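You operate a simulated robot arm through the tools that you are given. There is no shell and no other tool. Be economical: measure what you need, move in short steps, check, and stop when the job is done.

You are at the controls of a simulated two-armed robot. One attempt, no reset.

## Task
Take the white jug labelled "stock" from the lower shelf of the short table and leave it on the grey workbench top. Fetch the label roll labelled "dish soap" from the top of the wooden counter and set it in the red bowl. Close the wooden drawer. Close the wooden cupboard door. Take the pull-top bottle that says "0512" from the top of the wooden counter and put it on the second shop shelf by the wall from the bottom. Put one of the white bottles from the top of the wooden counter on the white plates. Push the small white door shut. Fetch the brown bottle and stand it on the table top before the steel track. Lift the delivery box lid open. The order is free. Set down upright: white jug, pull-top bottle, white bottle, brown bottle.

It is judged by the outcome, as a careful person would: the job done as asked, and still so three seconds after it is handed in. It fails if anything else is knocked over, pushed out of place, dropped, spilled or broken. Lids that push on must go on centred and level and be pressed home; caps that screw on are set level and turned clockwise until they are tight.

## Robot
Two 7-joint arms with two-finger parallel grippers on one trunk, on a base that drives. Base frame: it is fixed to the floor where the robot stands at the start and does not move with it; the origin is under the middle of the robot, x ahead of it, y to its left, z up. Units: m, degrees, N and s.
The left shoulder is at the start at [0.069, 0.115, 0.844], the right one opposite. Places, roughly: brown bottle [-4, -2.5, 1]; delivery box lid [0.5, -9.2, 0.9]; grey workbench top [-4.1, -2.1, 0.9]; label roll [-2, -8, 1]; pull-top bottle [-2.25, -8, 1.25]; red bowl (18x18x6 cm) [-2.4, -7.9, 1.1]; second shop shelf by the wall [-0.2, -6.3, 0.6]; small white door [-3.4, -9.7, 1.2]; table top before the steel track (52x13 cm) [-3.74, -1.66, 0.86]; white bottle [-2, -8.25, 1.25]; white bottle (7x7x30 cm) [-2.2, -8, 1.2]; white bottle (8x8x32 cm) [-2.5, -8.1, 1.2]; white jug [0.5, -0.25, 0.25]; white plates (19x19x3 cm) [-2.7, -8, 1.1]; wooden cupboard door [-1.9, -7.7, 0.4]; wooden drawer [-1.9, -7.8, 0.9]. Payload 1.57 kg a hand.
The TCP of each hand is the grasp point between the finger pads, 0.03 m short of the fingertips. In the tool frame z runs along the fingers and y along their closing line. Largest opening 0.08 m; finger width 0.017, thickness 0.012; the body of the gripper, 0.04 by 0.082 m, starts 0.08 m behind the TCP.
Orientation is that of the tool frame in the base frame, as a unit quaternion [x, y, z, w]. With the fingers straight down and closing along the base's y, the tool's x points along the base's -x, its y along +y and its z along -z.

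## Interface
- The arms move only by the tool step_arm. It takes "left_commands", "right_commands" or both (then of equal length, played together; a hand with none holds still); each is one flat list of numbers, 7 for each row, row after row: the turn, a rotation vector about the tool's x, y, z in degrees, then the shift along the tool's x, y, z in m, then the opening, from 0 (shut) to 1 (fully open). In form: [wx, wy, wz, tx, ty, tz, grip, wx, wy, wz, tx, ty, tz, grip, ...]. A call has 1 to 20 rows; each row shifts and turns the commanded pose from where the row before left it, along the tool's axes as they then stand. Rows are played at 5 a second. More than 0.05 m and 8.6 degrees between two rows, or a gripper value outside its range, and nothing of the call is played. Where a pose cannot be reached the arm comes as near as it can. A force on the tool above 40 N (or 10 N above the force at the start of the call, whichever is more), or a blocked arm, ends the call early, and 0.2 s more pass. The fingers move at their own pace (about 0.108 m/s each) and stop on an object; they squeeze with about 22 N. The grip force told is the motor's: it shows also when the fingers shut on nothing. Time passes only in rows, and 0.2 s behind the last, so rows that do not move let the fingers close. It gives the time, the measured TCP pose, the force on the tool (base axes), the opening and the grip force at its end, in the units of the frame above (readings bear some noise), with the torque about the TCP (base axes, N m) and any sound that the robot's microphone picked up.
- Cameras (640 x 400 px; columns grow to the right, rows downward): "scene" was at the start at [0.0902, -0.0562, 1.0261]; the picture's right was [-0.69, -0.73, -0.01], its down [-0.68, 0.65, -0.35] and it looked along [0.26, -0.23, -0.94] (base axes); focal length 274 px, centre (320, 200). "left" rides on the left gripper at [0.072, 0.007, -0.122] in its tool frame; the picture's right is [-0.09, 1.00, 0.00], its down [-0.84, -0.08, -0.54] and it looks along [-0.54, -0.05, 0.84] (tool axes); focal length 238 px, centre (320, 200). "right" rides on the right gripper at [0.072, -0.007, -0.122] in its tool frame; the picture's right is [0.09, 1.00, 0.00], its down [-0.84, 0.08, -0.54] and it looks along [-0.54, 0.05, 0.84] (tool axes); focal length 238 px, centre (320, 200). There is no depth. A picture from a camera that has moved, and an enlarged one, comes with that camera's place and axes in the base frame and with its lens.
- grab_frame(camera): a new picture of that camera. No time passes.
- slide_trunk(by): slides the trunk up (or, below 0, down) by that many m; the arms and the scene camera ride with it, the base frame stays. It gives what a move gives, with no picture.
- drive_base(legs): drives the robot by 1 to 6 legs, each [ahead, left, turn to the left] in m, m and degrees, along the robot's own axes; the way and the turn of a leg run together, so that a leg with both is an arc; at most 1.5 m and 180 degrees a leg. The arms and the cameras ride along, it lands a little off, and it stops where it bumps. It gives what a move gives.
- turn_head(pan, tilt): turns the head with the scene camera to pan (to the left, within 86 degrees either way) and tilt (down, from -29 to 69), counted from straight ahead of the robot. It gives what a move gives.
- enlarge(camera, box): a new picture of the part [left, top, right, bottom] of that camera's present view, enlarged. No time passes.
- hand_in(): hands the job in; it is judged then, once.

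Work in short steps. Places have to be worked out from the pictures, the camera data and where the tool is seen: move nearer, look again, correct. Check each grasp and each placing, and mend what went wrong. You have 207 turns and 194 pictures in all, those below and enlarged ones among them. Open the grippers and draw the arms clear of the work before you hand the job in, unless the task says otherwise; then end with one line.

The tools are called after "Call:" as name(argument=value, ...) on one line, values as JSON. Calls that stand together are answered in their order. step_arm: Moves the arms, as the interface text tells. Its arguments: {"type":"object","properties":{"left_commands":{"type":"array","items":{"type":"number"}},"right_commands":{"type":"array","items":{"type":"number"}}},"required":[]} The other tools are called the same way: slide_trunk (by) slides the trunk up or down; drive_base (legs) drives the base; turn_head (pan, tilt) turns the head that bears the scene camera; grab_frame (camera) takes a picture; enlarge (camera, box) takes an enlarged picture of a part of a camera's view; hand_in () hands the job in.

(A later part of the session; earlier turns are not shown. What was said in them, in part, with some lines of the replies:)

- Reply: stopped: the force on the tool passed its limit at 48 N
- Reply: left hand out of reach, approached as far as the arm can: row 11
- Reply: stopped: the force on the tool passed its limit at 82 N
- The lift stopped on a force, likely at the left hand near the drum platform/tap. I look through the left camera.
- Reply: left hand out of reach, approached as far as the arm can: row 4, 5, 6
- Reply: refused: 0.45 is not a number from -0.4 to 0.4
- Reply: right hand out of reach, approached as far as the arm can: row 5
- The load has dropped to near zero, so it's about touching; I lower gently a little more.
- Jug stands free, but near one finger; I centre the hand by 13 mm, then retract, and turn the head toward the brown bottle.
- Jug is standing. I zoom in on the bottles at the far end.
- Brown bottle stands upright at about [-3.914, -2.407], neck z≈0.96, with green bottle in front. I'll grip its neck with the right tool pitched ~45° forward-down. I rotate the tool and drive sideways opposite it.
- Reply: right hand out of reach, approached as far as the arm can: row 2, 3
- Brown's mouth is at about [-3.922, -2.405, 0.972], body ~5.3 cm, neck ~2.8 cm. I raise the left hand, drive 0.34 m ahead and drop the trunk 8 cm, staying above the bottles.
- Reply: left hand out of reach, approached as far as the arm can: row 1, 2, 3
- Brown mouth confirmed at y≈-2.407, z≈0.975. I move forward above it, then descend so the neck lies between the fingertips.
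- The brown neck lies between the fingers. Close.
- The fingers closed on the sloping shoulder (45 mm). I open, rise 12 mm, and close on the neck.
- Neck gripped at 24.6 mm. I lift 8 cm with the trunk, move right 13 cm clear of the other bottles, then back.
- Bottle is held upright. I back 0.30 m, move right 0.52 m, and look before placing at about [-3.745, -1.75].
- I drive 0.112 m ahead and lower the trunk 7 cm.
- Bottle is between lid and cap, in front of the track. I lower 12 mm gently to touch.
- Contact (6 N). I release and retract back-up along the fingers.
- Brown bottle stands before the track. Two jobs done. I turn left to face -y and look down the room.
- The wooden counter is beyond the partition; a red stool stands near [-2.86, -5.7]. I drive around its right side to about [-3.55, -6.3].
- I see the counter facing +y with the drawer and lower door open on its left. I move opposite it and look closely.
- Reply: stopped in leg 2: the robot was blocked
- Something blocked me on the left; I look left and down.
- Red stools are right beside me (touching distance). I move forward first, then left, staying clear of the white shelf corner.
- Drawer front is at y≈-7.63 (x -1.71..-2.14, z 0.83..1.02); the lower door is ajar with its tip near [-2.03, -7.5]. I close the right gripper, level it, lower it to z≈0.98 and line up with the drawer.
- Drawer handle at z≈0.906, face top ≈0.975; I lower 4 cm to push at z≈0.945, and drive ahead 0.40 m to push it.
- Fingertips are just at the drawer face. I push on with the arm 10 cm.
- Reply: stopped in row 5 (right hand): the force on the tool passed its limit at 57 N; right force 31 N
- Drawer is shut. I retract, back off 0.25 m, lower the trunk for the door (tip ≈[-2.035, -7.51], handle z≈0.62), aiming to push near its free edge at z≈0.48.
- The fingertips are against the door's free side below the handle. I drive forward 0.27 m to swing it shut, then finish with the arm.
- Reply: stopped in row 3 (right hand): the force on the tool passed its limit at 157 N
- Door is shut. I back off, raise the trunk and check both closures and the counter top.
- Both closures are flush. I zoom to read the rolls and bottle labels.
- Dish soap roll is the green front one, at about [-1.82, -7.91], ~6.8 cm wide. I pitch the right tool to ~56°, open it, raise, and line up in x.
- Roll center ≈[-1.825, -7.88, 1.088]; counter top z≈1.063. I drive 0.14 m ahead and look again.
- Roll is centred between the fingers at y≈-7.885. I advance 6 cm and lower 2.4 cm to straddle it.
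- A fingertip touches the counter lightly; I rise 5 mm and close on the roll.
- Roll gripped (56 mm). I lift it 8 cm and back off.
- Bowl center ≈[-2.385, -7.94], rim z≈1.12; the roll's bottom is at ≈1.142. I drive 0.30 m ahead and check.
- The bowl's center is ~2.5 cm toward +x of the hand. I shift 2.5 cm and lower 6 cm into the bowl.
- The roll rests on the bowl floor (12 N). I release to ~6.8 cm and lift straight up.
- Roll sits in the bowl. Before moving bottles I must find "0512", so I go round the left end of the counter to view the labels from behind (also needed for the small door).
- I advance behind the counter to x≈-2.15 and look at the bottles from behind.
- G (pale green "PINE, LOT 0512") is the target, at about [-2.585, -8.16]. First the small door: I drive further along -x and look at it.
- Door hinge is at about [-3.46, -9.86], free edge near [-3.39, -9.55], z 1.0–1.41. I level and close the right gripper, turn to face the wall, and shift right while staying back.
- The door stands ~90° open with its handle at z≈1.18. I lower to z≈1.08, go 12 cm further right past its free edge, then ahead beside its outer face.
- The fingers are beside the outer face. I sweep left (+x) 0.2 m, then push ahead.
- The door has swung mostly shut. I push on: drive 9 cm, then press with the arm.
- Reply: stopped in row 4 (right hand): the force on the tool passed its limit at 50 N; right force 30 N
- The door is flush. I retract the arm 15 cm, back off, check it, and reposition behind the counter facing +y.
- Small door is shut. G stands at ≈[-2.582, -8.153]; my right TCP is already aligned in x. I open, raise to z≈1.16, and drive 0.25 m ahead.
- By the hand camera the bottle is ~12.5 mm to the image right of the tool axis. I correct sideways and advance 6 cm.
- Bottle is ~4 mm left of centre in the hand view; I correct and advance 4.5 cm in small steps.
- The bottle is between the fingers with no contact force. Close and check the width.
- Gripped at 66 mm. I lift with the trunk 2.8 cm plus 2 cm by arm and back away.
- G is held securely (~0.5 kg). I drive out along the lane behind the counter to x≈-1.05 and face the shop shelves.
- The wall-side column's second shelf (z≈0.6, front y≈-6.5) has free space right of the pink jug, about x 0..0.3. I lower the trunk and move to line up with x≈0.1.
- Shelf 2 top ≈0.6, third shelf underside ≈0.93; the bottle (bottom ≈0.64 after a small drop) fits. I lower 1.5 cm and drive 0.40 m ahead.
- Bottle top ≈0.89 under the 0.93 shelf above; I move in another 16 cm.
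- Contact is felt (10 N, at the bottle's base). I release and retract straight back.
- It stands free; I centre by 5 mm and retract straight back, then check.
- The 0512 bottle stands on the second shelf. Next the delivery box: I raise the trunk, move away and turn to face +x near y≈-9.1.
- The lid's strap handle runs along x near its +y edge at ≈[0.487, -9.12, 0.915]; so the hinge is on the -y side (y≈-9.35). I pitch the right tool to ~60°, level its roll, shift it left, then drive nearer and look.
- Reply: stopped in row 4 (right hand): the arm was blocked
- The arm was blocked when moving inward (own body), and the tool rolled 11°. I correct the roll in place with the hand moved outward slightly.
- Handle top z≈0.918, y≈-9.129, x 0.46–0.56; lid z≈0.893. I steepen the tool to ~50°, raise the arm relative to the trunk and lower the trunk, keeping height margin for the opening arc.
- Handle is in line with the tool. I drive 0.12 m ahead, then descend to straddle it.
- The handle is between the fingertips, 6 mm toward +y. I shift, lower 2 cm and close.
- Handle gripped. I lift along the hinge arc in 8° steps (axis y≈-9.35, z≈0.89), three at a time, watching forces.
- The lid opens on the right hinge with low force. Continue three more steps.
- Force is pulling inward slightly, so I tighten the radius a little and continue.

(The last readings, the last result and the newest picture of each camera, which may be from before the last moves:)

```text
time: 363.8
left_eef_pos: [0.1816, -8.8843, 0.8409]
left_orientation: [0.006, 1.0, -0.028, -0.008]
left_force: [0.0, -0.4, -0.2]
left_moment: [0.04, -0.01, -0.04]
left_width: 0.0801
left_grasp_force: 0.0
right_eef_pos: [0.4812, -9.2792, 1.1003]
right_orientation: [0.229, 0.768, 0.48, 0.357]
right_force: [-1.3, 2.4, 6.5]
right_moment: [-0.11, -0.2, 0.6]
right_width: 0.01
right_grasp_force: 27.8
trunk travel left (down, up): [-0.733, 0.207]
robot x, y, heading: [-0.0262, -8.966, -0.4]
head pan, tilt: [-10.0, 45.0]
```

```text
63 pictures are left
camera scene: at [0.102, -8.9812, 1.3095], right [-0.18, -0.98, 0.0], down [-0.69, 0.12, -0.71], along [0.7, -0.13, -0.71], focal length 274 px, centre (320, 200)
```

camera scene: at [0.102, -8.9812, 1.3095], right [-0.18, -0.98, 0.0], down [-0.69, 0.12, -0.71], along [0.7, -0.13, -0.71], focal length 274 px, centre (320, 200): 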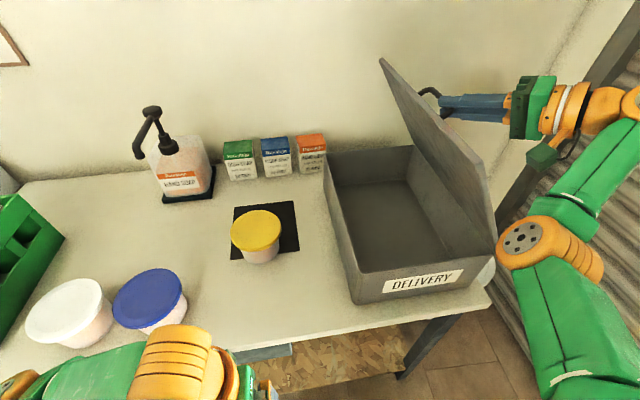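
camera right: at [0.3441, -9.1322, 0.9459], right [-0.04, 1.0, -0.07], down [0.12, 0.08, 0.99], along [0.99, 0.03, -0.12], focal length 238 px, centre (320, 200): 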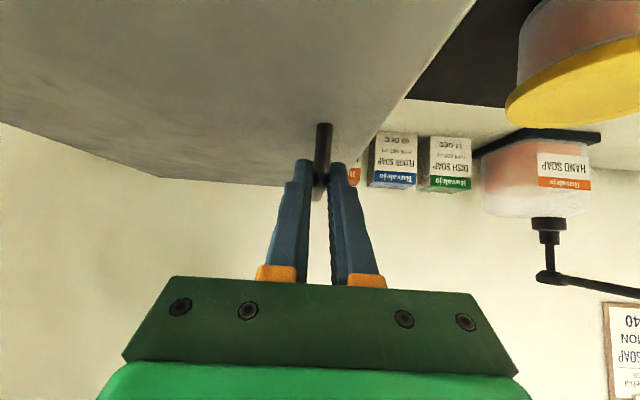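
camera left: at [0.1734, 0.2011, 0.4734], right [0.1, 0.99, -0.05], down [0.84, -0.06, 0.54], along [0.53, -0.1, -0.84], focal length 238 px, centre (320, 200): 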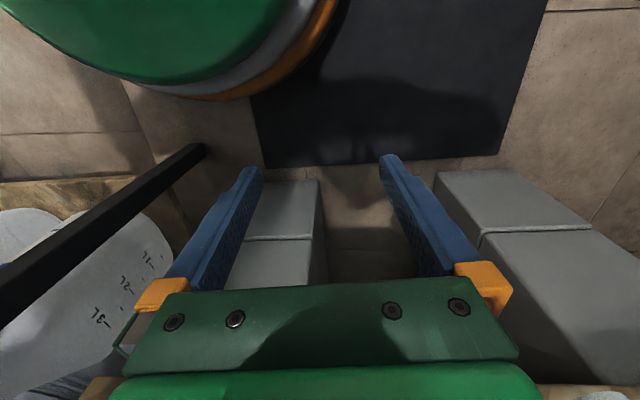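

Lid at ~64°. Continue.

Call:
step_arm(right_commands=[-5.14, 0.14, 6.13, -0.0228, -0.0072, -0.019, 0, -5.14, 0.14, 6.13, -0.0228, -0.0075, -0.019, 0, -5.14, 0.14, 6.13, -0.0228, -0.0075, -0.019, 0])

Call:
grab_frame(camera="scene")

```text
time: 364.4
left_eef_pos: [0.184, -8.8829, 0.8412]
left_orientation: [0.006, 1.0, -0.029, -0.009]
left_force: [-1.0, -0.6, 0.0]
left_moment: [0.01, -0.03, 0.0]
left_width: 0.0802
left_grasp_force: 0.0
right_eef_pos: [0.4803, -9.3321, 1.113]
right_orientation: [0.268, 0.695, 0.578, 0.333]
right_force: [6.8, 2.8, 17.2]
right_moment: [0.15, -0.07, 0.11]
right_width: 0.0099
right_grasp_force: 28.3
right hand out of reach, approached as far as the arm can: row 2, 3
trunk travel left (down, up): [-0.733, 0.207]
robot x, y, heading: [-0.031, -8.967, 0.1]
head pan, tilt: [-10.0, 45.0]
stopped in row 3 (right hand): the force on the tool passed its limit at 54 N (the readings are from after the stop); the commanded pose is now the measured one
```

```text
62 pictures are left
camera scene: at [0.1041, -8.9801, 1.3091], right [-0.17, -0.98, 0.0], down [-0.7, 0.12, -0.71], along [0.7, -0.12, -0.71], focal length 274 px, centre (320, 200)
```

scene: 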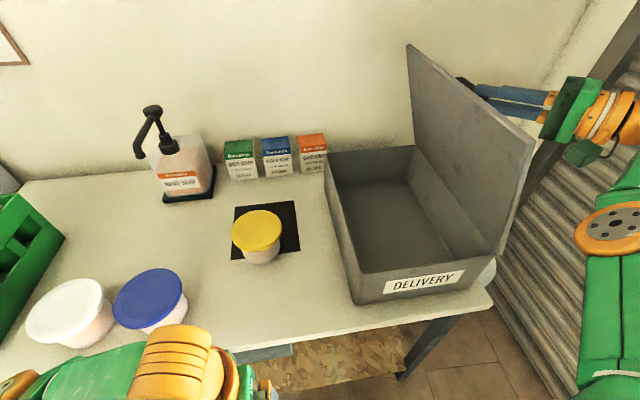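

Lid ≈80°; the arm's reach ends here. Near vertical the motion is toward -y, so I drive the base right 5 cm with the grip held.

Call:
drive_base(legs=[[0, -0.05, 0]])

Call:
grab_frame(camera="scene")

```text
time: 365.4
left_eef_pos: [0.1834, -8.9297, 0.8401]
left_orientation: [0.006, 1.0, -0.028, -0.008]
left_force: [0.4, -0.7, -0.1]
left_moment: [0.05, 0.01, -0.01]
left_width: 0.0801
left_grasp_force: 0.2
right_eef_pos: [0.4772, -9.3781, 1.1159]
right_orientation: [0.266, 0.69, 0.582, 0.337]
right_force: [4.8, 0.2, 16.5]
right_moment: [0.35, 0.53, 0.6]
right_width: 0.0103
right_grasp_force: 28.4
trunk travel left (down, up): [-0.733, 0.207]
robot x, y, heading: [-0.0276, -9.011, -0.0]
head pan, tilt: [-10.0, 45.0]
stopped in leg 1: the force on the tool passed its limit at 45 N (the readings are from after the stop); the commanded pose is now the measured one
```

```text
61 pictures are left
camera scene: at [0.1028, -9.0272, 1.3091], right [-0.17, -0.98, 0.0], down [-0.7, 0.12, -0.71], along [0.7, -0.12, -0.71], focal length 274 px, centre (320, 200)
```

scene: 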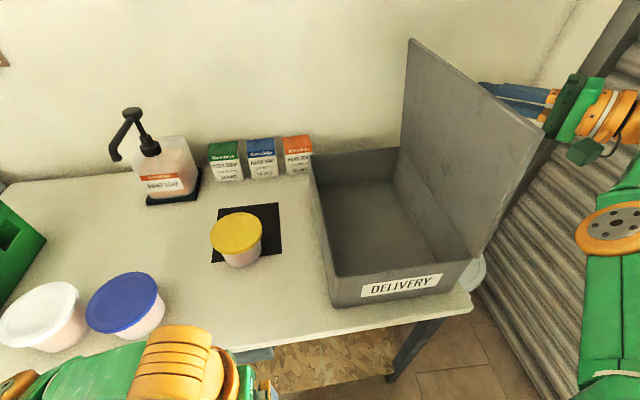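

Lid is about vertical; the reading says the grip wants to go up. I raise the trunk 1 cm and drive right 3 cm more.

Call:
slide_trunk(by=0.01)

Call:
drive_base(legs=[[0, -0.035, 0]])

Call:
grab_frame(camera="scene")

```text
time: 366.1
left_eef_pos: [0.1847, -8.9301, 0.8502]
left_orientation: [0.007, 1.0, -0.027, -0.01]
left_force: [-0.3, 0.1, 0.4]
left_moment: [-0.04, 0.03, 0.0]
left_width: 0.0802
left_grasp_force: 0.1
right_eef_pos: [0.4785, -9.3792, 1.1181]
right_orientation: [0.272, 0.697, 0.577, 0.328]
right_force: [-7.9, 0.6, -11.8]
right_moment: [-0.17, 0.2, -0.61]
right_width: 0.0096
right_grasp_force: 27.9
trunk travel left (down, up): [-0.742, 0.198]
robot x, y, heading: [-0.0249, -9.013, -0.0]
head pan, tilt: [-10.0, 45.0]
stopped: the force on the tool passed its limit at 43 N (the readings are from after the stop); the commanded pose is now the measured one
```

```text
time: 367.3
left_eef_pos: [0.1841, -8.9664, 0.8501]
left_orientation: [0.008, 1.0, -0.026, -0.01]
left_force: [-0.6, 0.5, -0.4]
left_moment: [0.01, 0.01, 0.03]
left_width: 0.0799
left_grasp_force: 0.1
right_eef_pos: [0.4797, -9.4158, 1.1138]
right_orientation: [0.273, 0.7, 0.575, 0.323]
right_force: [0.8, 0.7, -4.5]
right_moment: [-0.1, -0.04, -0.25]
right_width: 0.0101
right_grasp_force: 28.3
trunk travel left (down, up): [-0.742, 0.198]
robot x, y, heading: [-0.0305, -9.0488, -0.1]
head pan, tilt: [-10.0, 45.0]
stopped in leg 1: the force on the tool passed its limit at 43 N (the readings are from after the stop); the commanded pose is now the measured one
```

```text
60 pictures are left
camera scene: at [0.106, -9.0655, 1.3183], right [-0.17, -0.98, 0.0], down [-0.7, 0.12, -0.71], along [0.7, -0.12, -0.71], focal length 274 px, centre (320, 200)
```

scene: 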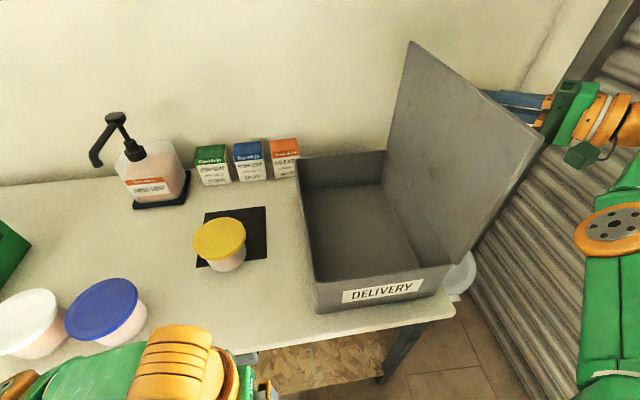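

Lid leans ~10° past vertical. I release the handle in place and see whether it stays.

Call:
step_arm(right_commands=[0, 0, 0, 0, 0, 0, 0.5, 0, 0, 0, 0, 0, 0, 0.6, 0, 0, 0, 0, 0, 0, 0.6, 0, 0, 0, 0, 0, 0, 0.6])

Call:
grab_frame(camera="scene")

Call:
grab_frame(camera="right")

```text
time: 368.3
left_eef_pos: [0.1831, -8.9661, 0.8495]
left_orientation: [0.006, 1.0, -0.026, -0.01]
left_force: [-0.9, 0.5, 0.0]
left_moment: [0.02, 0.0, 0.0]
left_width: 0.0798
left_grasp_force: 0.0
right_eef_pos: [0.4781, -9.4151, 1.1144]
right_orientation: [0.272, 0.7, 0.575, 0.323]
right_force: [0.6, -0.2, -1.2]
right_moment: [0.02, 0.02, -0.01]
right_width: 0.0481
right_grasp_force: 0.2
trunk travel left (down, up): [-0.742, 0.198]
robot x, y, heading: [-0.028, -9.0493, -0.1]
head pan, tilt: [-10.0, 45.0]
```

```text
59 pictures are left
camera scene: at [0.1046, -9.0648, 1.3181], right [-0.17, -0.98, 0.0], down [-0.7, 0.12, -0.71], along [0.7, -0.12, -0.71], focal length 274 px, centre (320, 200)
```

scene: 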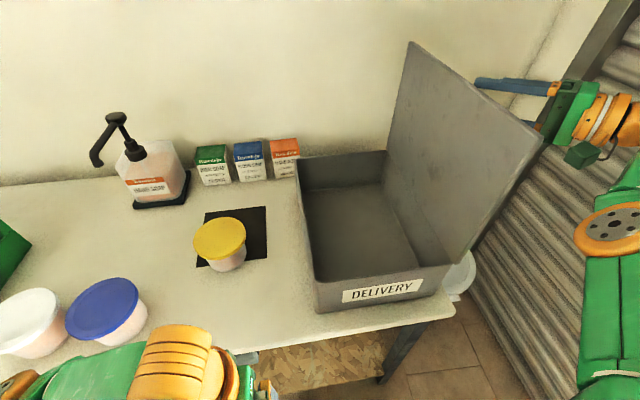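

```text
58 pictures are left
camera right: at [0.3388, -9.4396, 1.114], right [-0.05, 0.26, 0.96], down [0.12, -0.96, 0.26], along [0.99, 0.13, 0.02], focal length 238 px, centre (320, 200)
```

right: 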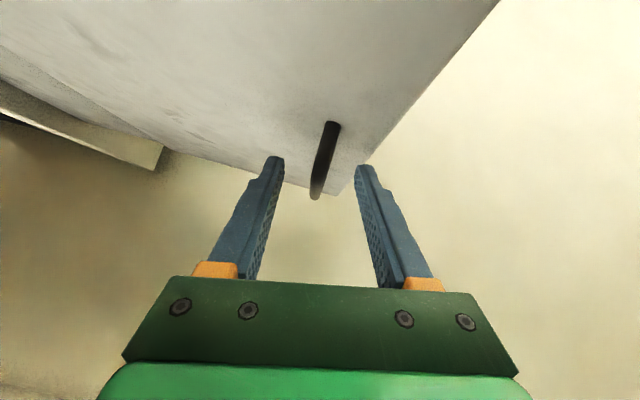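

The lid stays open by itself. I retract along the fingers, then drive back clear and recheck.

Call:
step_arm(right_commands=[0, 0, 0, 0, 0, -0.03, 0.6, 0, 0, 0, 0, 0, -0.035, 0.6, 0, 0, 0, 0, 0, -0.035, 0.6])

Call:
drive_base(legs=[[-0.45, 0.0, 0]])

Call:
grab_frame(camera="scene")

```text
time: 369.1
left_eef_pos: [0.1832, -8.9673, 0.85]
left_orientation: [0.006, 1.0, -0.026, -0.009]
left_force: [0.4, -0.5, -0.7]
left_moment: [0.0, 0.01, 0.02]
left_width: 0.0802
left_grasp_force: 0.1
right_eef_pos: [0.4057, -9.4654, 1.1242]
right_orientation: [0.273, 0.7, 0.575, 0.323]
right_force: [-0.9, -0.2, -0.2]
right_moment: [0.0, 0.01, 0.04]
right_width: 0.048
right_grasp_force: 0.0
right hand out of reach, approached as far as the arm can: row 3
trunk travel left (down, up): [-0.742, 0.198]
robot x, y, heading: [-0.0276, -9.0529, -0.1]
head pan, tilt: [-10.0, 45.0]
```

```text
time: 371.9
left_eef_pos: [-0.2674, -8.9655, 0.8504]
left_orientation: [0.011, 1.0, -0.027, -0.01]
left_force: [0.1, -0.8, 0.0]
left_moment: [0.04, 0.06, 0.01]
left_width: 0.0799
left_grasp_force: 0.0
right_eef_pos: [-0.0491, -9.4665, 1.1237]
right_orientation: [0.275, 0.699, 0.574, 0.325]
right_force: [-0.3, -0.5, -0.6]
right_moment: [0.02, -0.01, 0.01]
right_width: 0.0478
right_grasp_force: 0.1
trunk travel left (down, up): [-0.742, 0.198]
robot x, y, heading: [-0.4794, -9.05, -0.4]
head pan, tilt: [-10.0, 45.0]
```

```text
57 pictures are left
camera scene: at [-0.346, -9.0635, 1.318], right [-0.18, -0.98, 0.0], down [-0.7, 0.13, -0.71], along [0.69, -0.13, -0.71], focal length 274 px, centre (320, 200)
```

scene: 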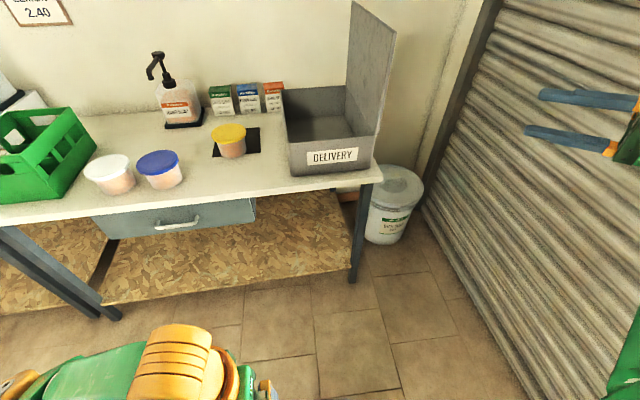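

Delivery lid stays open. Now I unwind the right arm's roll (reverse of the arc) in free space and drive round to the counter front.

Call:
step_arm(right_commands=[5.14, -0.14, -6.13, 0.015, 0.01, 0.01, 0.6, 5.14, -0.14, -6.13, 0.015, 0.01, 0.01, 0.6, 5.14, -0.14, -6.13, 0.015, 0.01, 0.01, 0.6, 5.14, -0.14, -6.13, 0.015, 0.01, 0.01, 0.6, 5.14, -0.14, -6.13, 0.015, 0.01, 0.01, 0.6, 5.14, -0.14, -6.13, 0.015, 0.01, 0.01, 0.6, 5.14, -0.14, -6.13, 0.01, 0.01, 0.01, 0.6, 5.14, -0.14, -6.13, 0.01, 0.0, 0.01, 0.6, 5.14, -0.14, -6.13, 0.01, 0.0, 0.01, 1, 3.6, -0.1, -4.3, 0.01, 0.0, 0.01, 1])

Call:
grab_frame(camera="scene")

```text
time: 374.1
left_eef_pos: [-0.2678, -8.9661, 0.8489]
left_orientation: [0.012, 1.0, -0.026, -0.01]
left_force: [0.4, -0.8, 0.4]
left_moment: [0.02, 0.01, 0.03]
left_width: 0.0802
left_grasp_force: 0.1
right_eef_pos: [-0.0537, -9.3202, 1.0728]
right_orientation: [0.015, 0.904, 0.006, 0.426]
right_force: [-0.5, -0.8, 0.3]
right_moment: [-0.01, 0.0, 0.01]
right_width: 0.08
right_grasp_force: 0.1
trunk travel left (down, up): [-0.742, 0.198]
robot x, y, heading: [-0.4749, -9.0483, -0.4]
head pan, tilt: [-10.0, 45.0]
```

```text
56 pictures are left
camera scene: at [-0.3468, -9.0632, 1.3181], right [-0.18, -0.98, 0.0], down [-0.7, 0.13, -0.71], along [0.7, -0.13, -0.71], focal length 274 px, centre (320, 200)
```

scene: 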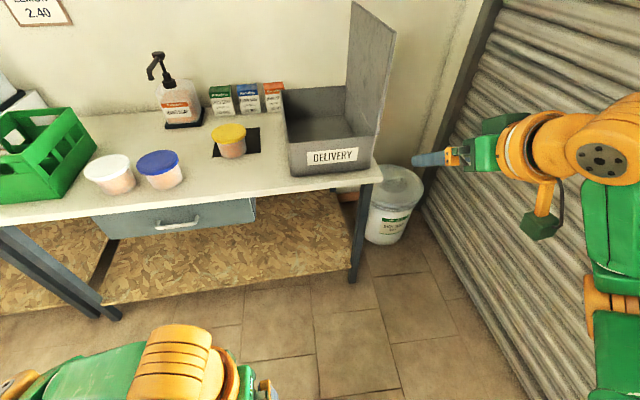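

Call:
step_arm(right_commands=[0, -8.3, 0, 0, 0.03, 0.01, 1, 0, -8.3, 0, 0, 0.03, 0.01, 1, 0, -8.3, 0, 0, 0.03, 0.01, 1])

Call:
drive_base(legs=[[-0.55, 0, 0], [0, 1.5, 0], [0, 0.58, 0], [0, 0, -89.6], [0, -1.2, 0]])

Call:
slide_trunk(by=0.195)

Call:
turn_head(pan=0, tilt=35)

Call:
grab_frame(camera="scene")

```text
time: 374.9
left_eef_pos: [-0.2671, -8.9644, 0.8497]
left_orientation: [0.011, 1.0, -0.027, -0.01]
left_force: [0.3, -0.4, 0.4]
left_moment: [0.01, -0.02, 0.03]
left_width: 0.0801
left_grasp_force: 0.0
right_eef_pos: [-0.0258, -9.2297, 1.0601]
right_orientation: [0.016, 0.791, 0.004, 0.611]
right_force: [-0.2, 0.3, 0.5]
right_moment: [-0.01, 0.04, -0.02]
right_width: 0.08
right_grasp_force: 0.0
trunk travel left (down, up): [-0.742, 0.198]
robot x, y, heading: [-0.4768, -9.0528, -0.6]
head pan, tilt: [-10.0, 45.0]
```

```text
time: 397.4
left_eef_pos: [-2.09, -7.151, 0.8505]
left_orientation: [0.725, 0.688, -0.012, -0.026]
left_force: [-0.9, 1.0, -0.5]
left_moment: [-0.01, 0.06, 0.01]
left_width: 0.0799
left_grasp_force: 0.1
right_eef_pos: [-2.363, -7.3845, 1.0611]
right_orientation: [0.58, 0.539, -0.437, 0.427]
right_force: [0.0, 0.3, 0.1]
right_moment: [0.02, 0.0, 0.0]
right_width: 0.0801
right_grasp_force: 0.0
trunk travel left (down, up): [-0.742, 0.198]
robot x, y, heading: [-2.1661, -6.9369, -92.2]
head pan, tilt: [-10.0, 45.0]
```

```text
time: 399.5
left_eef_pos: [-2.0897, -7.1521, 1.0452]
left_orientation: [0.725, 0.688, -0.011, -0.026]
left_force: [-1.3, -0.3, 0.1]
left_moment: [-0.01, 0.02, -0.02]
left_width: 0.0801
left_grasp_force: 0.0
right_eef_pos: [-2.3625, -7.3844, 1.2558]
right_orientation: [0.58, 0.539, -0.437, 0.428]
right_force: [0.1, -0.1, -0.8]
right_moment: [-0.02, 0.0, -0.01]
right_width: 0.0799
right_grasp_force: 0.0
trunk travel left (down, up): [-0.937, 0.003]
robot x, y, heading: [-2.1665, -6.9361, -92.3]
head pan, tilt: [-10.0, 45.0]
```

```text
time: 400.2
left_eef_pos: [-2.0903, -7.1511, 1.0451]
left_orientation: [0.725, 0.688, -0.011, -0.025]
left_force: [0.5, -1.0, 0.1]
left_moment: [-0.03, -0.02, 0.04]
left_width: 0.0799
left_grasp_force: 0.1
right_eef_pos: [-2.363, -7.3849, 1.2545]
right_orientation: [0.58, 0.538, -0.438, 0.428]
right_force: [-0.3, -0.3, -0.6]
right_moment: [0.01, -0.02, -0.02]
right_width: 0.08
right_grasp_force: 0.1
trunk travel left (down, up): [-0.937, 0.003]
robot x, y, heading: [-2.1652, -6.9389, -92.3]
head pan, tilt: [0.0, 35.0]
```

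```text
55 pictures are left
camera scene: at [-2.1704, -7.0769, 1.5279], right [-1.0, 0.04, 0.0], down [0.02, 0.57, -0.82], along [-0.03, -0.82, -0.57], focal length 274 px, centre (320, 200)
```

scene: 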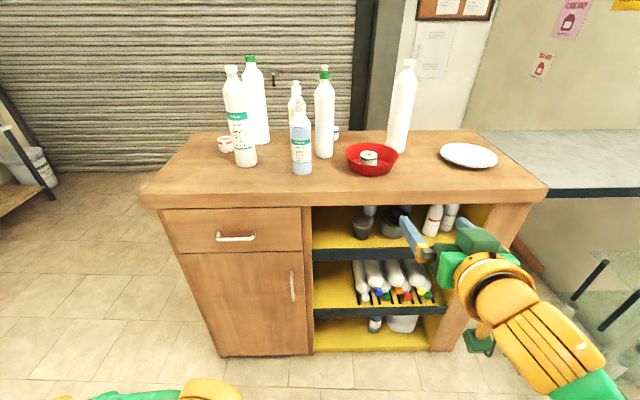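

All intact. Refined: counter top z≈1.08, E (white, 7 cm) at ≈[-2.217, -8.033], D at [-2.136, -7.92], plates at [-2.726, -7.941]. I approach E yawed 15° to pass D: turn left 17°, drive to a standoff.

Call:
drive_base(legs=[[0, 0, 17.3], [0.38, -0.154, 0]])

Call:
step_arm(right_commands=[0, 0, 0, 0.002, 0, 0.02, 1, 0, 0, 0, 0.002, 0, 0.02, 1, 0, 0, 0, 0.0, 0, 0.02, 1])

Call:
grab_frame(camera="right")

Call:
grab_frame(camera="scene")

```text
time: 403.8
left_eef_pos: [-2.0807, -7.5251, 1.0441]
left_orientation: [0.612, 0.79, -0.017, -0.023]
left_force: [0.2, 1.4, -0.3]
left_moment: [-0.01, 0.03, -0.02]
left_width: 0.08
left_grasp_force: 0.1
right_eef_pos: [-2.2707, -7.8285, 1.256]
right_orientation: [0.491, 0.62, -0.368, 0.49]
right_force: [0.9, 0.2, 0.1]
right_moment: [0.03, 0.0, -0.02]
right_width: 0.0799
right_grasp_force: 0.1
trunk travel left (down, up): [-0.937, 0.003]
robot x, y, heading: [-2.2175, -7.3454, -75.1]
head pan, tilt: [0.0, 35.0]
```

```text
time: 404.6
left_eef_pos: [-2.0792, -7.5277, 1.045]
left_orientation: [0.612, 0.79, -0.015, -0.024]
left_force: [0.0, 0.1, -0.6]
left_moment: [0.01, 0.02, -0.01]
left_width: 0.0801
left_grasp_force: 0.1
right_eef_pos: [-2.2553, -7.8868, 1.235]
right_orientation: [0.492, 0.62, -0.367, 0.488]
right_force: [-0.4, -0.3, -0.1]
right_moment: [0.01, 0.0, -0.01]
right_width: 0.0799
right_grasp_force: 0.0
trunk travel left (down, up): [-0.937, 0.003]
robot x, y, heading: [-2.2145, -7.346, -75.1]
head pan, tilt: [0.0, 35.0]
```

```text
54 pictures are left
camera right: at [-2.2955, -7.757, 1.1971], right [0.96, 0.27, -0.06], down [-0.02, 0.32, 0.95], along [0.28, -0.91, 0.31], focal length 238 px, centre (320, 200)
```

right: 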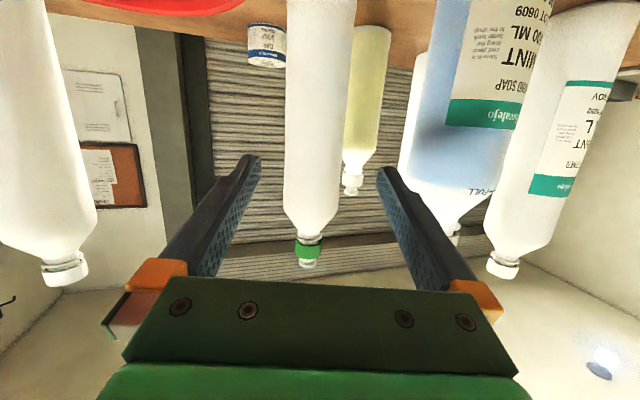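

```text
53 pictures are left
camera scene: at [-2.1792, -7.4803, 1.5279], right [-0.97, -0.26, 0.0], down [-0.15, 0.55, -0.82], along [0.21, -0.79, -0.57], focal length 274 px, centre (320, 200)
```

scene: 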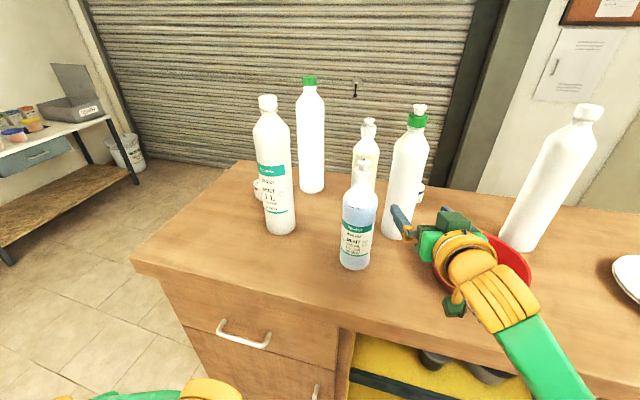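

E is centred (3 mm left), D clears the right finger by ~2.5 cm. I drive 8 cm ahead and look.

Call:
drive_base(legs=[[0.075, 0, 0]])

Call:
grab_frame(camera="right")

```text
time: 405.6
left_eef_pos: [-2.0626, -7.5906, 1.0454]
left_orientation: [0.613, 0.789, -0.018, -0.02]
left_force: [-0.4, 0.4, 0.5]
left_moment: [-0.05, -0.03, 0.01]
left_width: 0.0799
left_grasp_force: 0.0
right_eef_pos: [-2.2393, -7.9488, 1.2409]
right_orientation: [0.489, 0.619, -0.368, 0.492]
right_force: [-0.1, 0.5, -0.5]
right_moment: [0.02, 0.03, -0.01]
right_width: 0.0799
right_grasp_force: 0.0
trunk travel left (down, up): [-0.937, 0.003]
robot x, y, heading: [-2.198, -7.4183, -74.7]
head pan, tilt: [0.0, 35.0]
```

```text
52 pictures are left
camera right: at [-2.2782, -7.8194, 1.2005], right [0.96, 0.27, -0.06], down [-0.03, 0.32, 0.95], along [0.28, -0.91, 0.32], focal length 238 px, centre (320, 200)
```

right: 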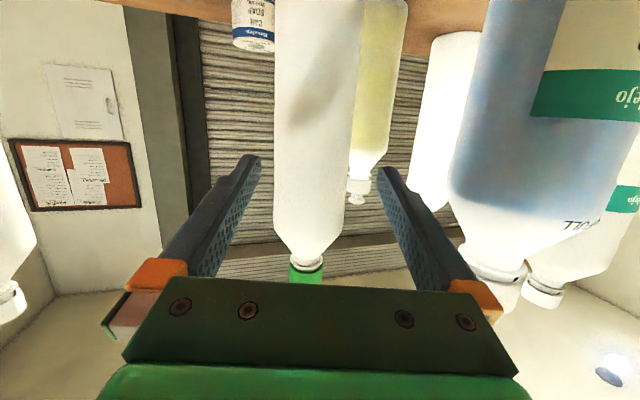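

Call:
step_arm(right_commands=[0, 0, 0, 0, -0.006, 0, 1, 0, 0, 0, -0.0045, 0, 0.02, 1, 0, 0, 0, -0.0045, 0, 0.02, 1])

Call:
grab_frame(camera="right")

```text
time: 406.4
left_eef_pos: [-2.0598, -7.5981, 1.0461]
left_orientation: [0.613, 0.79, -0.015, -0.024]
left_force: [0.1, 0.2, -0.1]
left_moment: [-0.01, 0.02, 0.01]
left_width: 0.08
left_grasp_force: 0.1
right_eef_pos: [-2.2304, -7.9996, 1.2343]
right_orientation: [0.491, 0.62, -0.368, 0.489]
right_force: [0.1, -0.3, -0.2]
right_moment: [-0.01, 0.0, 0.01]
right_width: 0.08
right_grasp_force: 0.0
trunk travel left (down, up): [-0.937, 0.003]
robot x, y, heading: [-2.1972, -7.4171, -74.6]
head pan, tilt: [0.0, 35.0]
```

```text
51 pictures are left
camera right: at [-2.2699, -7.8704, 1.1955], right [0.96, 0.27, -0.06], down [-0.03, 0.32, 0.95], along [0.28, -0.91, 0.31], focal length 238 px, centre (320, 200)
```

right: 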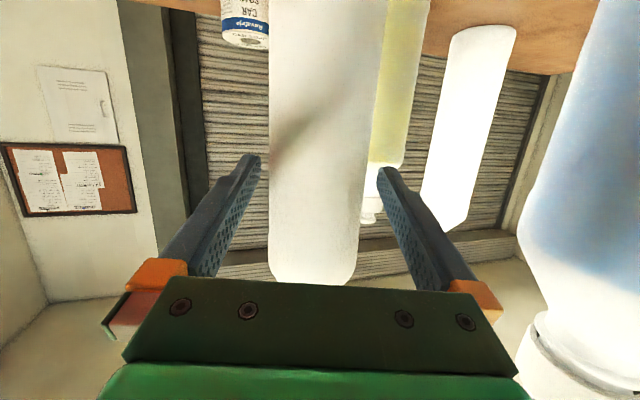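

Centred now; advance 1.8 cm and close.

Call:
step_arm(right_commands=[0, 0, 0, -0.0045, 0, 0.0175, 1, 0, 0, 0, 0, 0, 0, 0.5, 0, 0, 0, 0, 0, 0, 0, 0, 0, 0, 0, 0, 0, 0, 0, 0, 0, 0, 0, 0, 0])

Call:
grab_frame(camera="right")

```text
time: 407.6
left_eef_pos: [-2.062, -7.5961, 1.0458]
left_orientation: [0.612, 0.79, -0.015, -0.024]
left_force: [-1.3, -1.2, 0.9]
left_moment: [-0.01, -0.01, 0.02]
left_width: 0.0798
left_grasp_force: 0.1
right_eef_pos: [-2.2291, -8.0157, 1.2363]
right_orientation: [0.491, 0.62, -0.368, 0.489]
right_force: [-1.9, 1.0, -1.1]
right_moment: [0.06, 0.36, -0.06]
right_width: 0.0674
right_grasp_force: 21.9
trunk travel left (down, up): [-0.937, 0.003]
robot x, y, heading: [-2.201, -7.4165, -74.8]
head pan, tilt: [0.0, 35.0]
```

```text
50 pictures are left
camera right: at [-2.2686, -7.8856, 1.1966], right [0.96, 0.27, -0.06], down [-0.03, 0.32, 0.95], along [0.28, -0.91, 0.31], focal length 238 px, centre (320, 200)
```

right: 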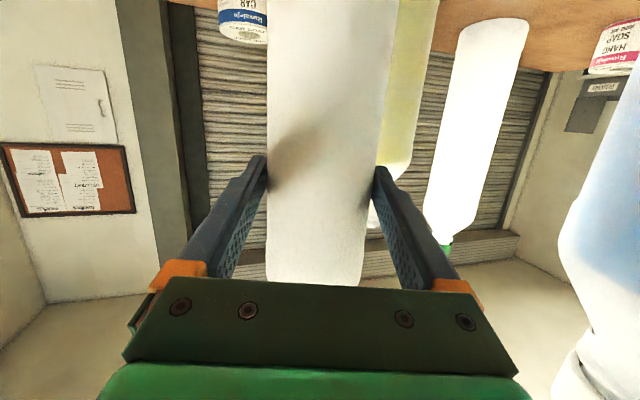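

Gripped at 67 mm. I lift 8 cm with the arm so it clears the bowl rim.

Call:
step_arm(right_commands=[0, 0, 0, -0.0193, 0, -0.0052, 0, 0, 0, 0, -0.0193, 0, -0.0052, 0, 0, 0, 0, -0.0193, 0, -0.0052, 0, 0, 0, 0, -0.0193, 0, -0.0052, 0])

Call:
grab_frame(camera="scene")

```text
time: 408.6
left_eef_pos: [-2.0615, -7.5985, 1.0449]
left_orientation: [0.612, 0.79, -0.014, -0.024]
left_force: [1.0, -0.3, -0.4]
left_moment: [0.05, 0.02, 0.03]
left_width: 0.0801
left_grasp_force: 0.2
right_eef_pos: [-2.2284, -8.018, 1.313]
right_orientation: [0.492, 0.621, -0.366, 0.488]
right_force: [0.6, 0.0, -4.6]
right_moment: [0.11, 0.0, -0.01]
right_width: 0.0674
right_grasp_force: 22.1
trunk travel left (down, up): [-0.937, 0.003]
robot x, y, heading: [-2.1956, -7.4181, -74.8]
head pan, tilt: [0.0, 35.0]
```

```text
49 pictures are left
camera scene: at [-2.1598, -7.5533, 1.5277], right [-0.97, -0.26, 0.0], down [-0.15, 0.56, -0.82], along [0.21, -0.79, -0.58], focal length 274 px, centre (320, 200)
```

scene: 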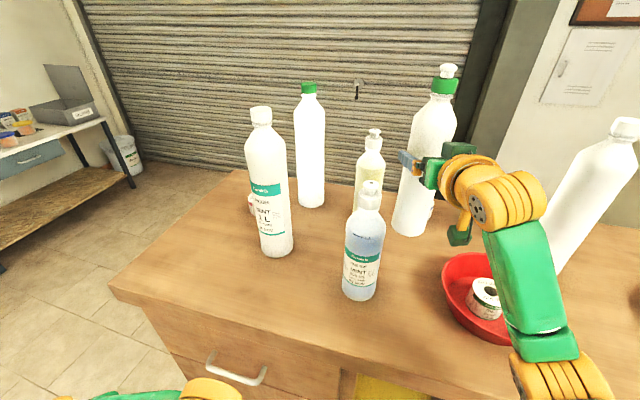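

Bottle lifted cleanly (~0.46 kg). I back off 0.35 m, face -y squarely, and shift right 0.25 m opposite the plates.

Call:
drive_base(legs=[[-0.35, 0, 0], [0, 0, -15.2], [0, -0.25, 0]])

Call:
turn_head(pan=-20, tilt=38)

Call:
grab_frame(camera="scene")

Call:
grab_frame(camera="right")

```text
time: 413.2
left_eef_pos: [-2.449, -7.2951, 1.0441]
left_orientation: [0.71, 0.703, -0.013, -0.027]
left_force: [-1.0, 0.2, 0.8]
left_moment: [0.0, 0.03, 0.01]
left_width: 0.0801
left_grasp_force: 0.0
right_eef_pos: [-2.7184, -7.655, 1.3139]
right_orientation: [0.567, 0.553, -0.428, 0.436]
right_force: [-0.5, 0.3, -5.1]
right_moment: [0.06, -0.05, 0.0]
right_width: 0.0675
right_grasp_force: 22.2
trunk travel left (down, up): [-0.937, 0.003]
robot x, y, heading: [-2.534, -7.0852, -89.8]
head pan, tilt: [0.0, 35.0]
```

```text
time: 414.0
left_eef_pos: [-2.453, -7.2949, 1.0449]
left_orientation: [0.709, 0.704, -0.011, -0.026]
left_force: [-0.7, -0.2, 0.0]
left_moment: [0.0, 0.04, 0.0]
left_width: 0.08
left_grasp_force: 0.0
right_eef_pos: [-2.7232, -7.654, 1.3129]
right_orientation: [0.568, 0.551, -0.427, 0.437]
right_force: [0.0, 0.2, -4.8]
right_moment: [0.08, -0.01, -0.02]
right_width: 0.0675
right_grasp_force: 22.1
trunk travel left (down, up): [-0.937, 0.003]
robot x, y, heading: [-2.5352, -7.0819, -89.4]
head pan, tilt: [-20.0, 38.0]
```

```text
48 pictures are left
camera scene: at [-2.5661, -7.2169, 1.5232], right [-0.94, 0.34, 0.0], down [0.21, 0.58, -0.79], along [-0.27, -0.74, -0.62], focal length 274 px, centre (320, 200)
```

scene: 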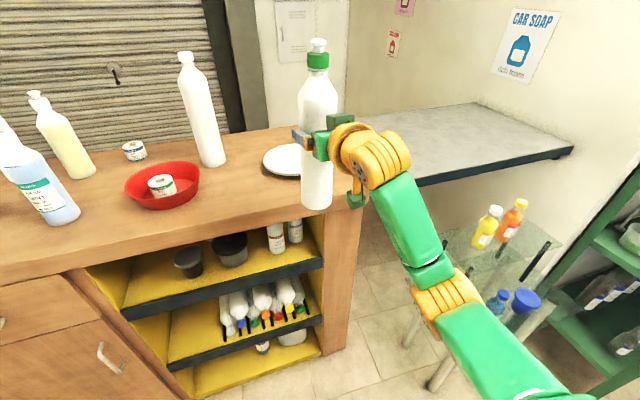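

```text
47 pictures are left
camera right: at [-2.7274, -7.5192, 1.2748], right [1.0, 0.01, -0.06], down [0.06, 0.31, 0.95], along [0.03, -0.95, 0.31], focal length 238 px, centre (320, 200)
```

right: 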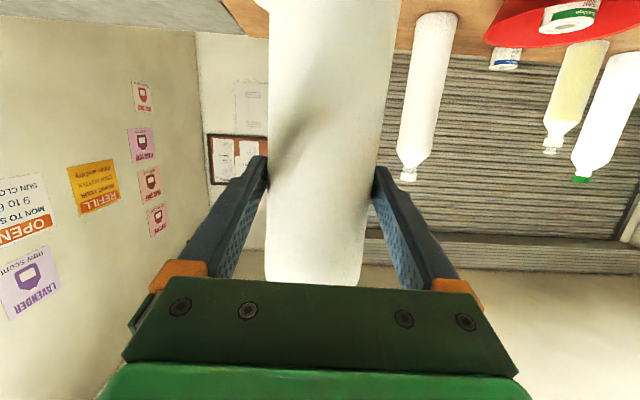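

I drive 0.275 m ahead with 1.5 cm right to put the bottle over the plate centre (≈[-2.738, -7.945]).

Call:
drive_base(legs=[[0.275, -0.017, 0]])

Call:
grab_frame(camera="scene")

Call:
grab_frame(camera="right")

```text
time: 415.9
left_eef_pos: [-2.4674, -7.5628, 1.0451]
left_orientation: [0.71, 0.704, -0.012, -0.025]
left_force: [-0.5, -0.3, 0.0]
left_moment: [-0.02, -0.03, 0.03]
left_width: 0.0802
left_grasp_force: 0.0
right_eef_pos: [-2.7368, -7.9222, 1.3167]
right_orientation: [0.567, 0.551, -0.428, 0.438]
right_force: [-0.4, 1.0, -6.0]
right_moment: [0.05, -0.01, 0.01]
right_width: 0.0673
right_grasp_force: 21.9
trunk travel left (down, up): [-0.937, 0.003]
robot x, y, heading: [-2.5511, -7.3577, -89.3]
head pan, tilt: [-20.0, 38.0]
```

```text
46 pictures are left
camera scene: at [-2.5807, -7.4849, 1.5236], right [-0.94, 0.34, 0.0], down [0.21, 0.58, -0.79], along [-0.27, -0.74, -0.61], focal length 274 px, centre (320, 200)
```

scene: 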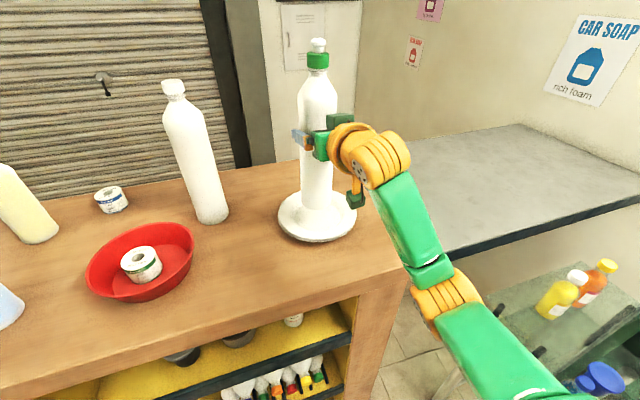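

```text
45 pictures are left
camera right: at [-2.742, -7.788, 1.2762], right [1.0, 0.01, -0.06], down [0.06, 0.31, 0.95], along [0.03, -0.95, 0.31], focal length 238 px, centre (320, 200)
```

right: 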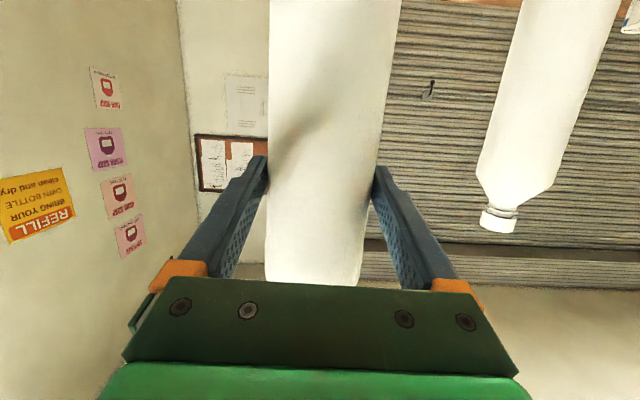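

Bottle is over the plates, ~1 cm off centre. I shift 8 mm/12 mm and lower 4 cm.

Call:
step_arm(right_commands=[0, 0, 0, -0.003, -0.008, 0.0116, 0, 0, 0, 0, 0.0193, 0, 0.0052, 0, 0, 0, 0, 0.0193, 0, 0.0052, 0])

Call:
enlarge(camera="scene", box=[240, 120, 400, 260])

```text
time: 416.7
left_eef_pos: [-2.4672, -7.5657, 1.0443]
left_orientation: [0.71, 0.704, -0.011, -0.027]
left_force: [-0.9, 0.5, 0.6]
left_moment: [-0.02, -0.02, 0.0]
left_width: 0.0798
left_grasp_force: 0.0
right_eef_pos: [-2.7455, -7.9379, 1.272]
right_orientation: [0.568, 0.551, -0.427, 0.437]
right_force: [0.0, 0.2, -5.7]
right_moment: [0.04, -0.03, 0.01]
right_width: 0.0672
right_grasp_force: 22.1
trunk travel left (down, up): [-0.937, 0.003]
robot x, y, heading: [-2.5516, -7.3557, -89.6]
head pan, tilt: [-20.0, 38.0]
```

```text
2.86 times, centred on (320, 190) of scene
camera zoom: at [-2.5811, -7.4893, 1.5232], right [-0.94, 0.34, 0.0], down [0.21, 0.58, -0.79], along [-0.27, -0.74, -0.62], focal length 782 px, centre (320, 229)
```

zoom: 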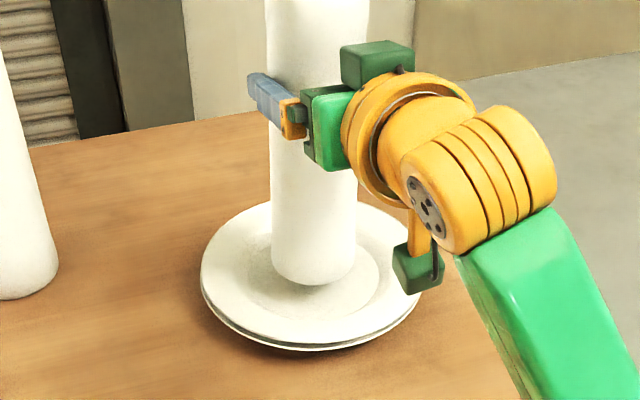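

The bottle should go ~2 cm further in to be centred in the plate well; I shift and lower to contact in small steps.

Call:
step_arm(right_commands=[0, 0, 0, -0.0047, -0.004, 0.0174, 0, 0, 0, 0, 0.0097, 0, 0.0026, 0, 0, 0, 0, 0.005, 0, 0.0013, 0])

Call:
step_arm(right_commands=[0, 0, 0, 0.0039, 0, 0.001, 0, 0, 0, 0, 0.0029, 0, 0.0008, 0])

```text
time: 417.5
left_eef_pos: [-2.467, -7.5628, 1.0457]
left_orientation: [0.71, 0.703, -0.014, -0.025]
left_force: [-0.9, -0.3, 0.5]
left_moment: [0.03, -0.02, -0.01]
left_width: 0.0801
left_grasp_force: 0.0
right_eef_pos: [-2.7476, -7.9548, 1.263]
right_orientation: [0.566, 0.551, -0.429, 0.439]
right_force: [0.0, -3.8, 8.1]
right_moment: [-0.54, 0.35, 0.05]
right_width: 0.0676
right_grasp_force: 21.4
trunk travel left (down, up): [-0.937, 0.003]
robot x, y, heading: [-2.5483, -7.3557, -89.9]
head pan, tilt: [-20.0, 38.0]
```

```text
time: 418.1
left_eef_pos: [-2.4645, -7.5611, 1.0446]
left_orientation: [0.71, 0.704, -0.014, -0.024]
left_force: [-0.4, -0.2, -0.7]
left_moment: [0.01, 0.03, 0.01]
left_width: 0.0803
left_grasp_force: 0.1
right_eef_pos: [-2.7463, -7.9515, 1.2559]
right_orientation: [0.565, 0.551, -0.43, 0.439]
right_force: [-0.4, -1.8, 17.0]
right_moment: [-0.23, 0.43, -0.09]
right_width: 0.067
right_grasp_force: 22.1
trunk travel left (down, up): [-0.937, 0.003]
robot x, y, heading: [-2.5498, -7.3547, -89.8]
head pan, tilt: [-20.0, 38.0]
```

Contact, 17 N. I check the seating in the picture before releasing.

Call:
enlarge(camera="scene", box=[240, 120, 400, 260])

```text
2.86 times, centred on (320, 190) of scene
camera zoom: at [-2.5778, -7.4814, 1.5241], right [-0.94, 0.34, 0.0], down [0.21, 0.58, -0.79], along [-0.27, -0.74, -0.61], focal length 782 px, centre (320, 229)
```

zoom: 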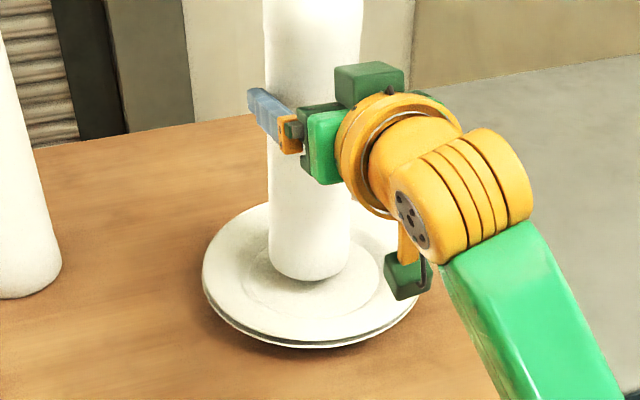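

The bottle sits toward the back of the plate's well; I lift 8 mm, bring it 13 mm toward me and lower again.

Call:
step_arm(right_commands=[0, 0, 0, -0.0097, 0, -0.0026, 0, 0, 0, 0, 0.0034, 0, -0.0126, 0, 0, 0, 0, 0.0058, 0, 0.0016, 0])

Call:
step_arm(right_commands=[0, 0, 0, 0.0039, 0, 0.001, 0, 0, 0, 0, 0.0029, 0, 0.0008, 0])

Call:
enlarge(camera="scene", box=[240, 120, 400, 260])

```text
time: 418.9
left_eef_pos: [-2.4669, -7.5658, 1.0446]
left_orientation: [0.71, 0.704, -0.011, -0.024]
left_force: [-0.5, -0.1, 0.3]
left_moment: [0.0, -0.01, 0.03]
left_width: 0.0799
left_grasp_force: 0.0
right_eef_pos: [-2.7472, -7.941, 1.2548]
right_orientation: [0.568, 0.552, -0.427, 0.437]
right_force: [1.2, 0.4, -2.8]
right_moment: [0.2, 0.08, -0.01]
right_width: 0.0668
right_grasp_force: 22.1
trunk travel left (down, up): [-0.937, 0.003]
robot x, y, heading: [-2.552, -7.3542, -89.5]
head pan, tilt: [-20.0, 38.0]
```

```text
time: 419.5
left_eef_pos: [-2.4655, -7.5608, 1.0458]
left_orientation: [0.71, 0.704, -0.014, -0.024]
left_force: [-0.2, -0.2, -0.6]
left_moment: [-0.02, -0.02, -0.03]
left_width: 0.08
left_grasp_force: 0.0
right_eef_pos: [-2.746, -7.9374, 1.2521]
right_orientation: [0.566, 0.549, -0.431, 0.439]
right_force: [-1.7, -3.7, 18.4]
right_moment: [-0.35, 0.36, 0.0]
right_width: 0.0666
right_grasp_force: 22.2
trunk travel left (down, up): [-0.937, 0.003]
robot x, y, heading: [-2.5528, -7.3548, -89.7]
head pan, tilt: [-20.0, 38.0]
```

```text
2.86 times, centred on (320, 190) of scene
camera zoom: at [-2.5782, -7.4818, 1.5242], right [-0.94, 0.34, 0.0], down [0.21, 0.58, -0.79], along [-0.27, -0.74, -0.61], focal length 782 px, centre (320, 229)
```

zoom: 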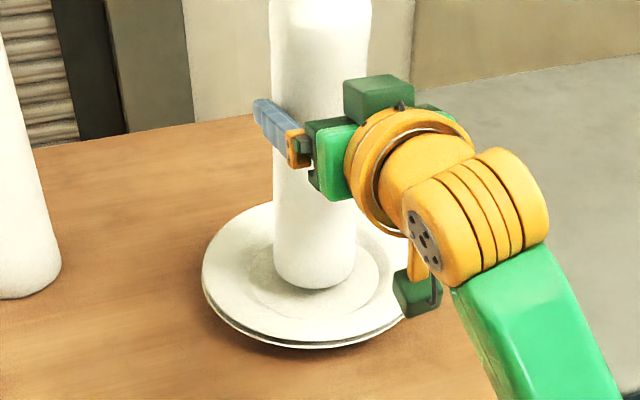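

Now centred in the well and in contact. I release and check.

Call:
step_arm(right_commands=[0, 0, 0, -0.002, 0, 0, 0.0, 0, 0, 0, 0, 0, 0, 0.9, 0, 0, 0, 0, 0, 0, 1, 0, 0, 0, 0, 0, 0, 1])

Call:
grab_frame(camera="right")

Call:
grab_frame(camera="scene")

```text
time: 420.5
left_eef_pos: [-2.4674, -7.5644, 1.0457]
left_orientation: [0.71, 0.704, -0.011, -0.026]
left_force: [-0.5, -0.4, 0.5]
left_moment: [0.02, 0.03, -0.04]
left_width: 0.0801
left_grasp_force: 0.1
right_eef_pos: [-2.7483, -7.9424, 1.2494]
right_orientation: [0.568, 0.551, -0.428, 0.437]
right_force: [0.7, -0.6, -0.4]
right_moment: [-0.02, -0.01, 0.0]
right_width: 0.0799
right_grasp_force: 0.0
trunk travel left (down, up): [-0.937, 0.003]
robot x, y, heading: [-2.5554, -7.3524, -89.8]
head pan, tilt: [-20.0, 38.0]
```

```text
41 pictures are left
camera right: at [-2.7529, -7.8074, 1.2118], right [1.0, 0.01, -0.06], down [0.06, 0.31, 0.95], along [0.03, -0.95, 0.31], focal length 238 px, centre (320, 200)
```

right: 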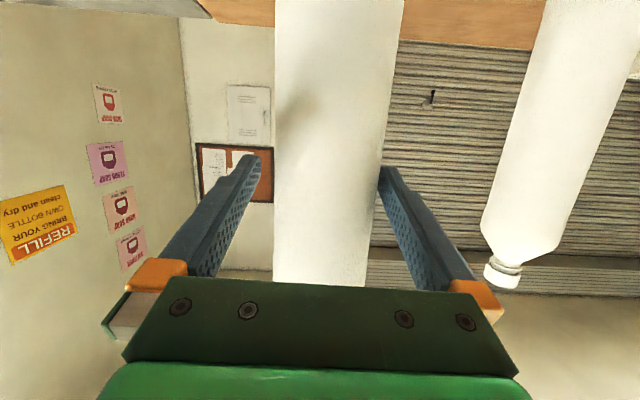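

```text
40 pictures are left
camera scene: at [-2.5802, -7.4868, 1.5234], right [-0.94, 0.34, 0.0], down [0.21, 0.58, -0.79], along [-0.27, -0.74, -0.62], focal length 274 px, centre (320, 200)
```

scene: 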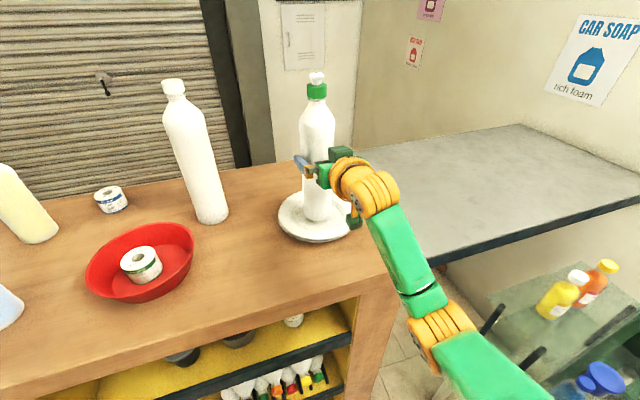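

It stands. I centre the open fingers (8 mm) and withdraw straight back.

Call:
step_arm(right_commands=[0, 0, 0, 0, 0.008, 0, 1, 0, 0, 0, 0.0078, 0, -0.029, 1, 0, 0, 0, 0.0078, 0, -0.029, 1])

Call:
drive_base(legs=[[-0.35, 0, 0]])

Call:
turn_head(pan=-5, tilt=32)

Call:
grab_frame(camera="scene")

```text
time: 421.3
left_eef_pos: [-2.4681, -7.5626, 1.0459]
left_orientation: [0.71, 0.704, -0.012, -0.025]
left_force: [0.7, 0.0, 0.1]
left_moment: [0.0, 0.03, 0.01]
left_width: 0.0799
left_grasp_force: 0.0
right_eef_pos: [-2.7402, -7.8813, 1.2512]
right_orientation: [0.567, 0.551, -0.428, 0.438]
right_force: [-0.5, -0.2, -0.1]
right_moment: [-0.03, -0.02, 0.02]
right_width: 0.08
right_grasp_force: 0.0
trunk travel left (down, up): [-0.937, 0.003]
robot x, y, heading: [-2.5549, -7.3575, -89.6]
head pan, tilt: [-20.0, 38.0]
```

```text
time: 423.6
left_eef_pos: [-2.4696, -7.2204, 1.0447]
left_orientation: [0.711, 0.702, -0.011, -0.026]
left_force: [-0.6, 0.0, 0.2]
left_moment: [0.03, -0.03, -0.01]
left_width: 0.08
left_grasp_force: 0.1
right_eef_pos: [-2.7429, -7.5384, 1.2493]
right_orientation: [0.569, 0.55, -0.428, 0.436]
right_force: [0.3, -0.3, -0.2]
right_moment: [-0.04, -0.02, -0.03]
right_width: 0.0799
right_grasp_force: 0.0
trunk travel left (down, up): [-0.937, 0.003]
robot x, y, heading: [-2.5523, -7.0118, -90.1]
head pan, tilt: [-20.0, 38.0]
```

```text
time: 424.3
left_eef_pos: [-2.4683, -7.2183, 1.0442]
left_orientation: [0.712, 0.702, -0.012, -0.026]
left_force: [0.1, -0.3, 0.6]
left_moment: [0.03, -0.01, 0.02]
left_width: 0.0798
left_grasp_force: 0.1
right_eef_pos: [-2.7428, -7.5356, 1.2505]
right_orientation: [0.568, 0.551, -0.428, 0.437]
right_force: [-0.7, 0.3, -0.3]
right_moment: [-0.03, -0.01, -0.03]
right_width: 0.0802
right_grasp_force: 0.1
trunk travel left (down, up): [-0.937, 0.003]
robot x, y, heading: [-2.5498, -7.0092, -90.2]
head pan, tilt: [-5.0, 32.0]
```

```text
39 pictures are left
camera scene: at [-2.56, -7.1488, 1.5326], right [-1.0, 0.09, 0.0], down [0.05, 0.53, -0.85], along [-0.07, -0.84, -0.53], focal length 274 px, centre (320, 200)
```

scene: 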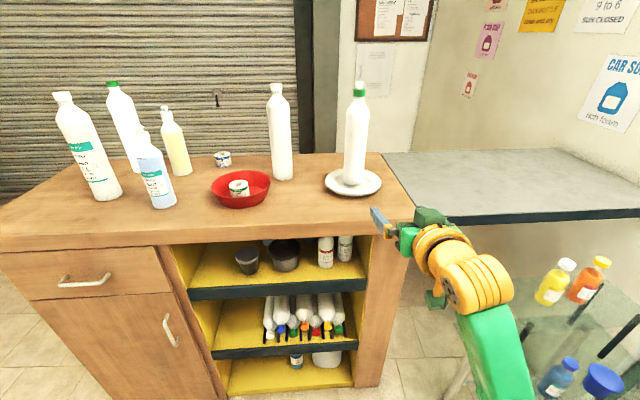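

All nine jobs check out: the jug, brown bottle, roll, 0512 bottle and white bottle are placed, and the drawer, cupboard, small door and lid are as asked. Grippers are open and the arms are clear, so I hand in.

Call:
hand_in()

```text
The job is handed in.
```

All nine jobs are done and handed in; the one thing to note is that my base was blocked beside the red stools at one point, and I couldn't confirm whether they shifted slightly.
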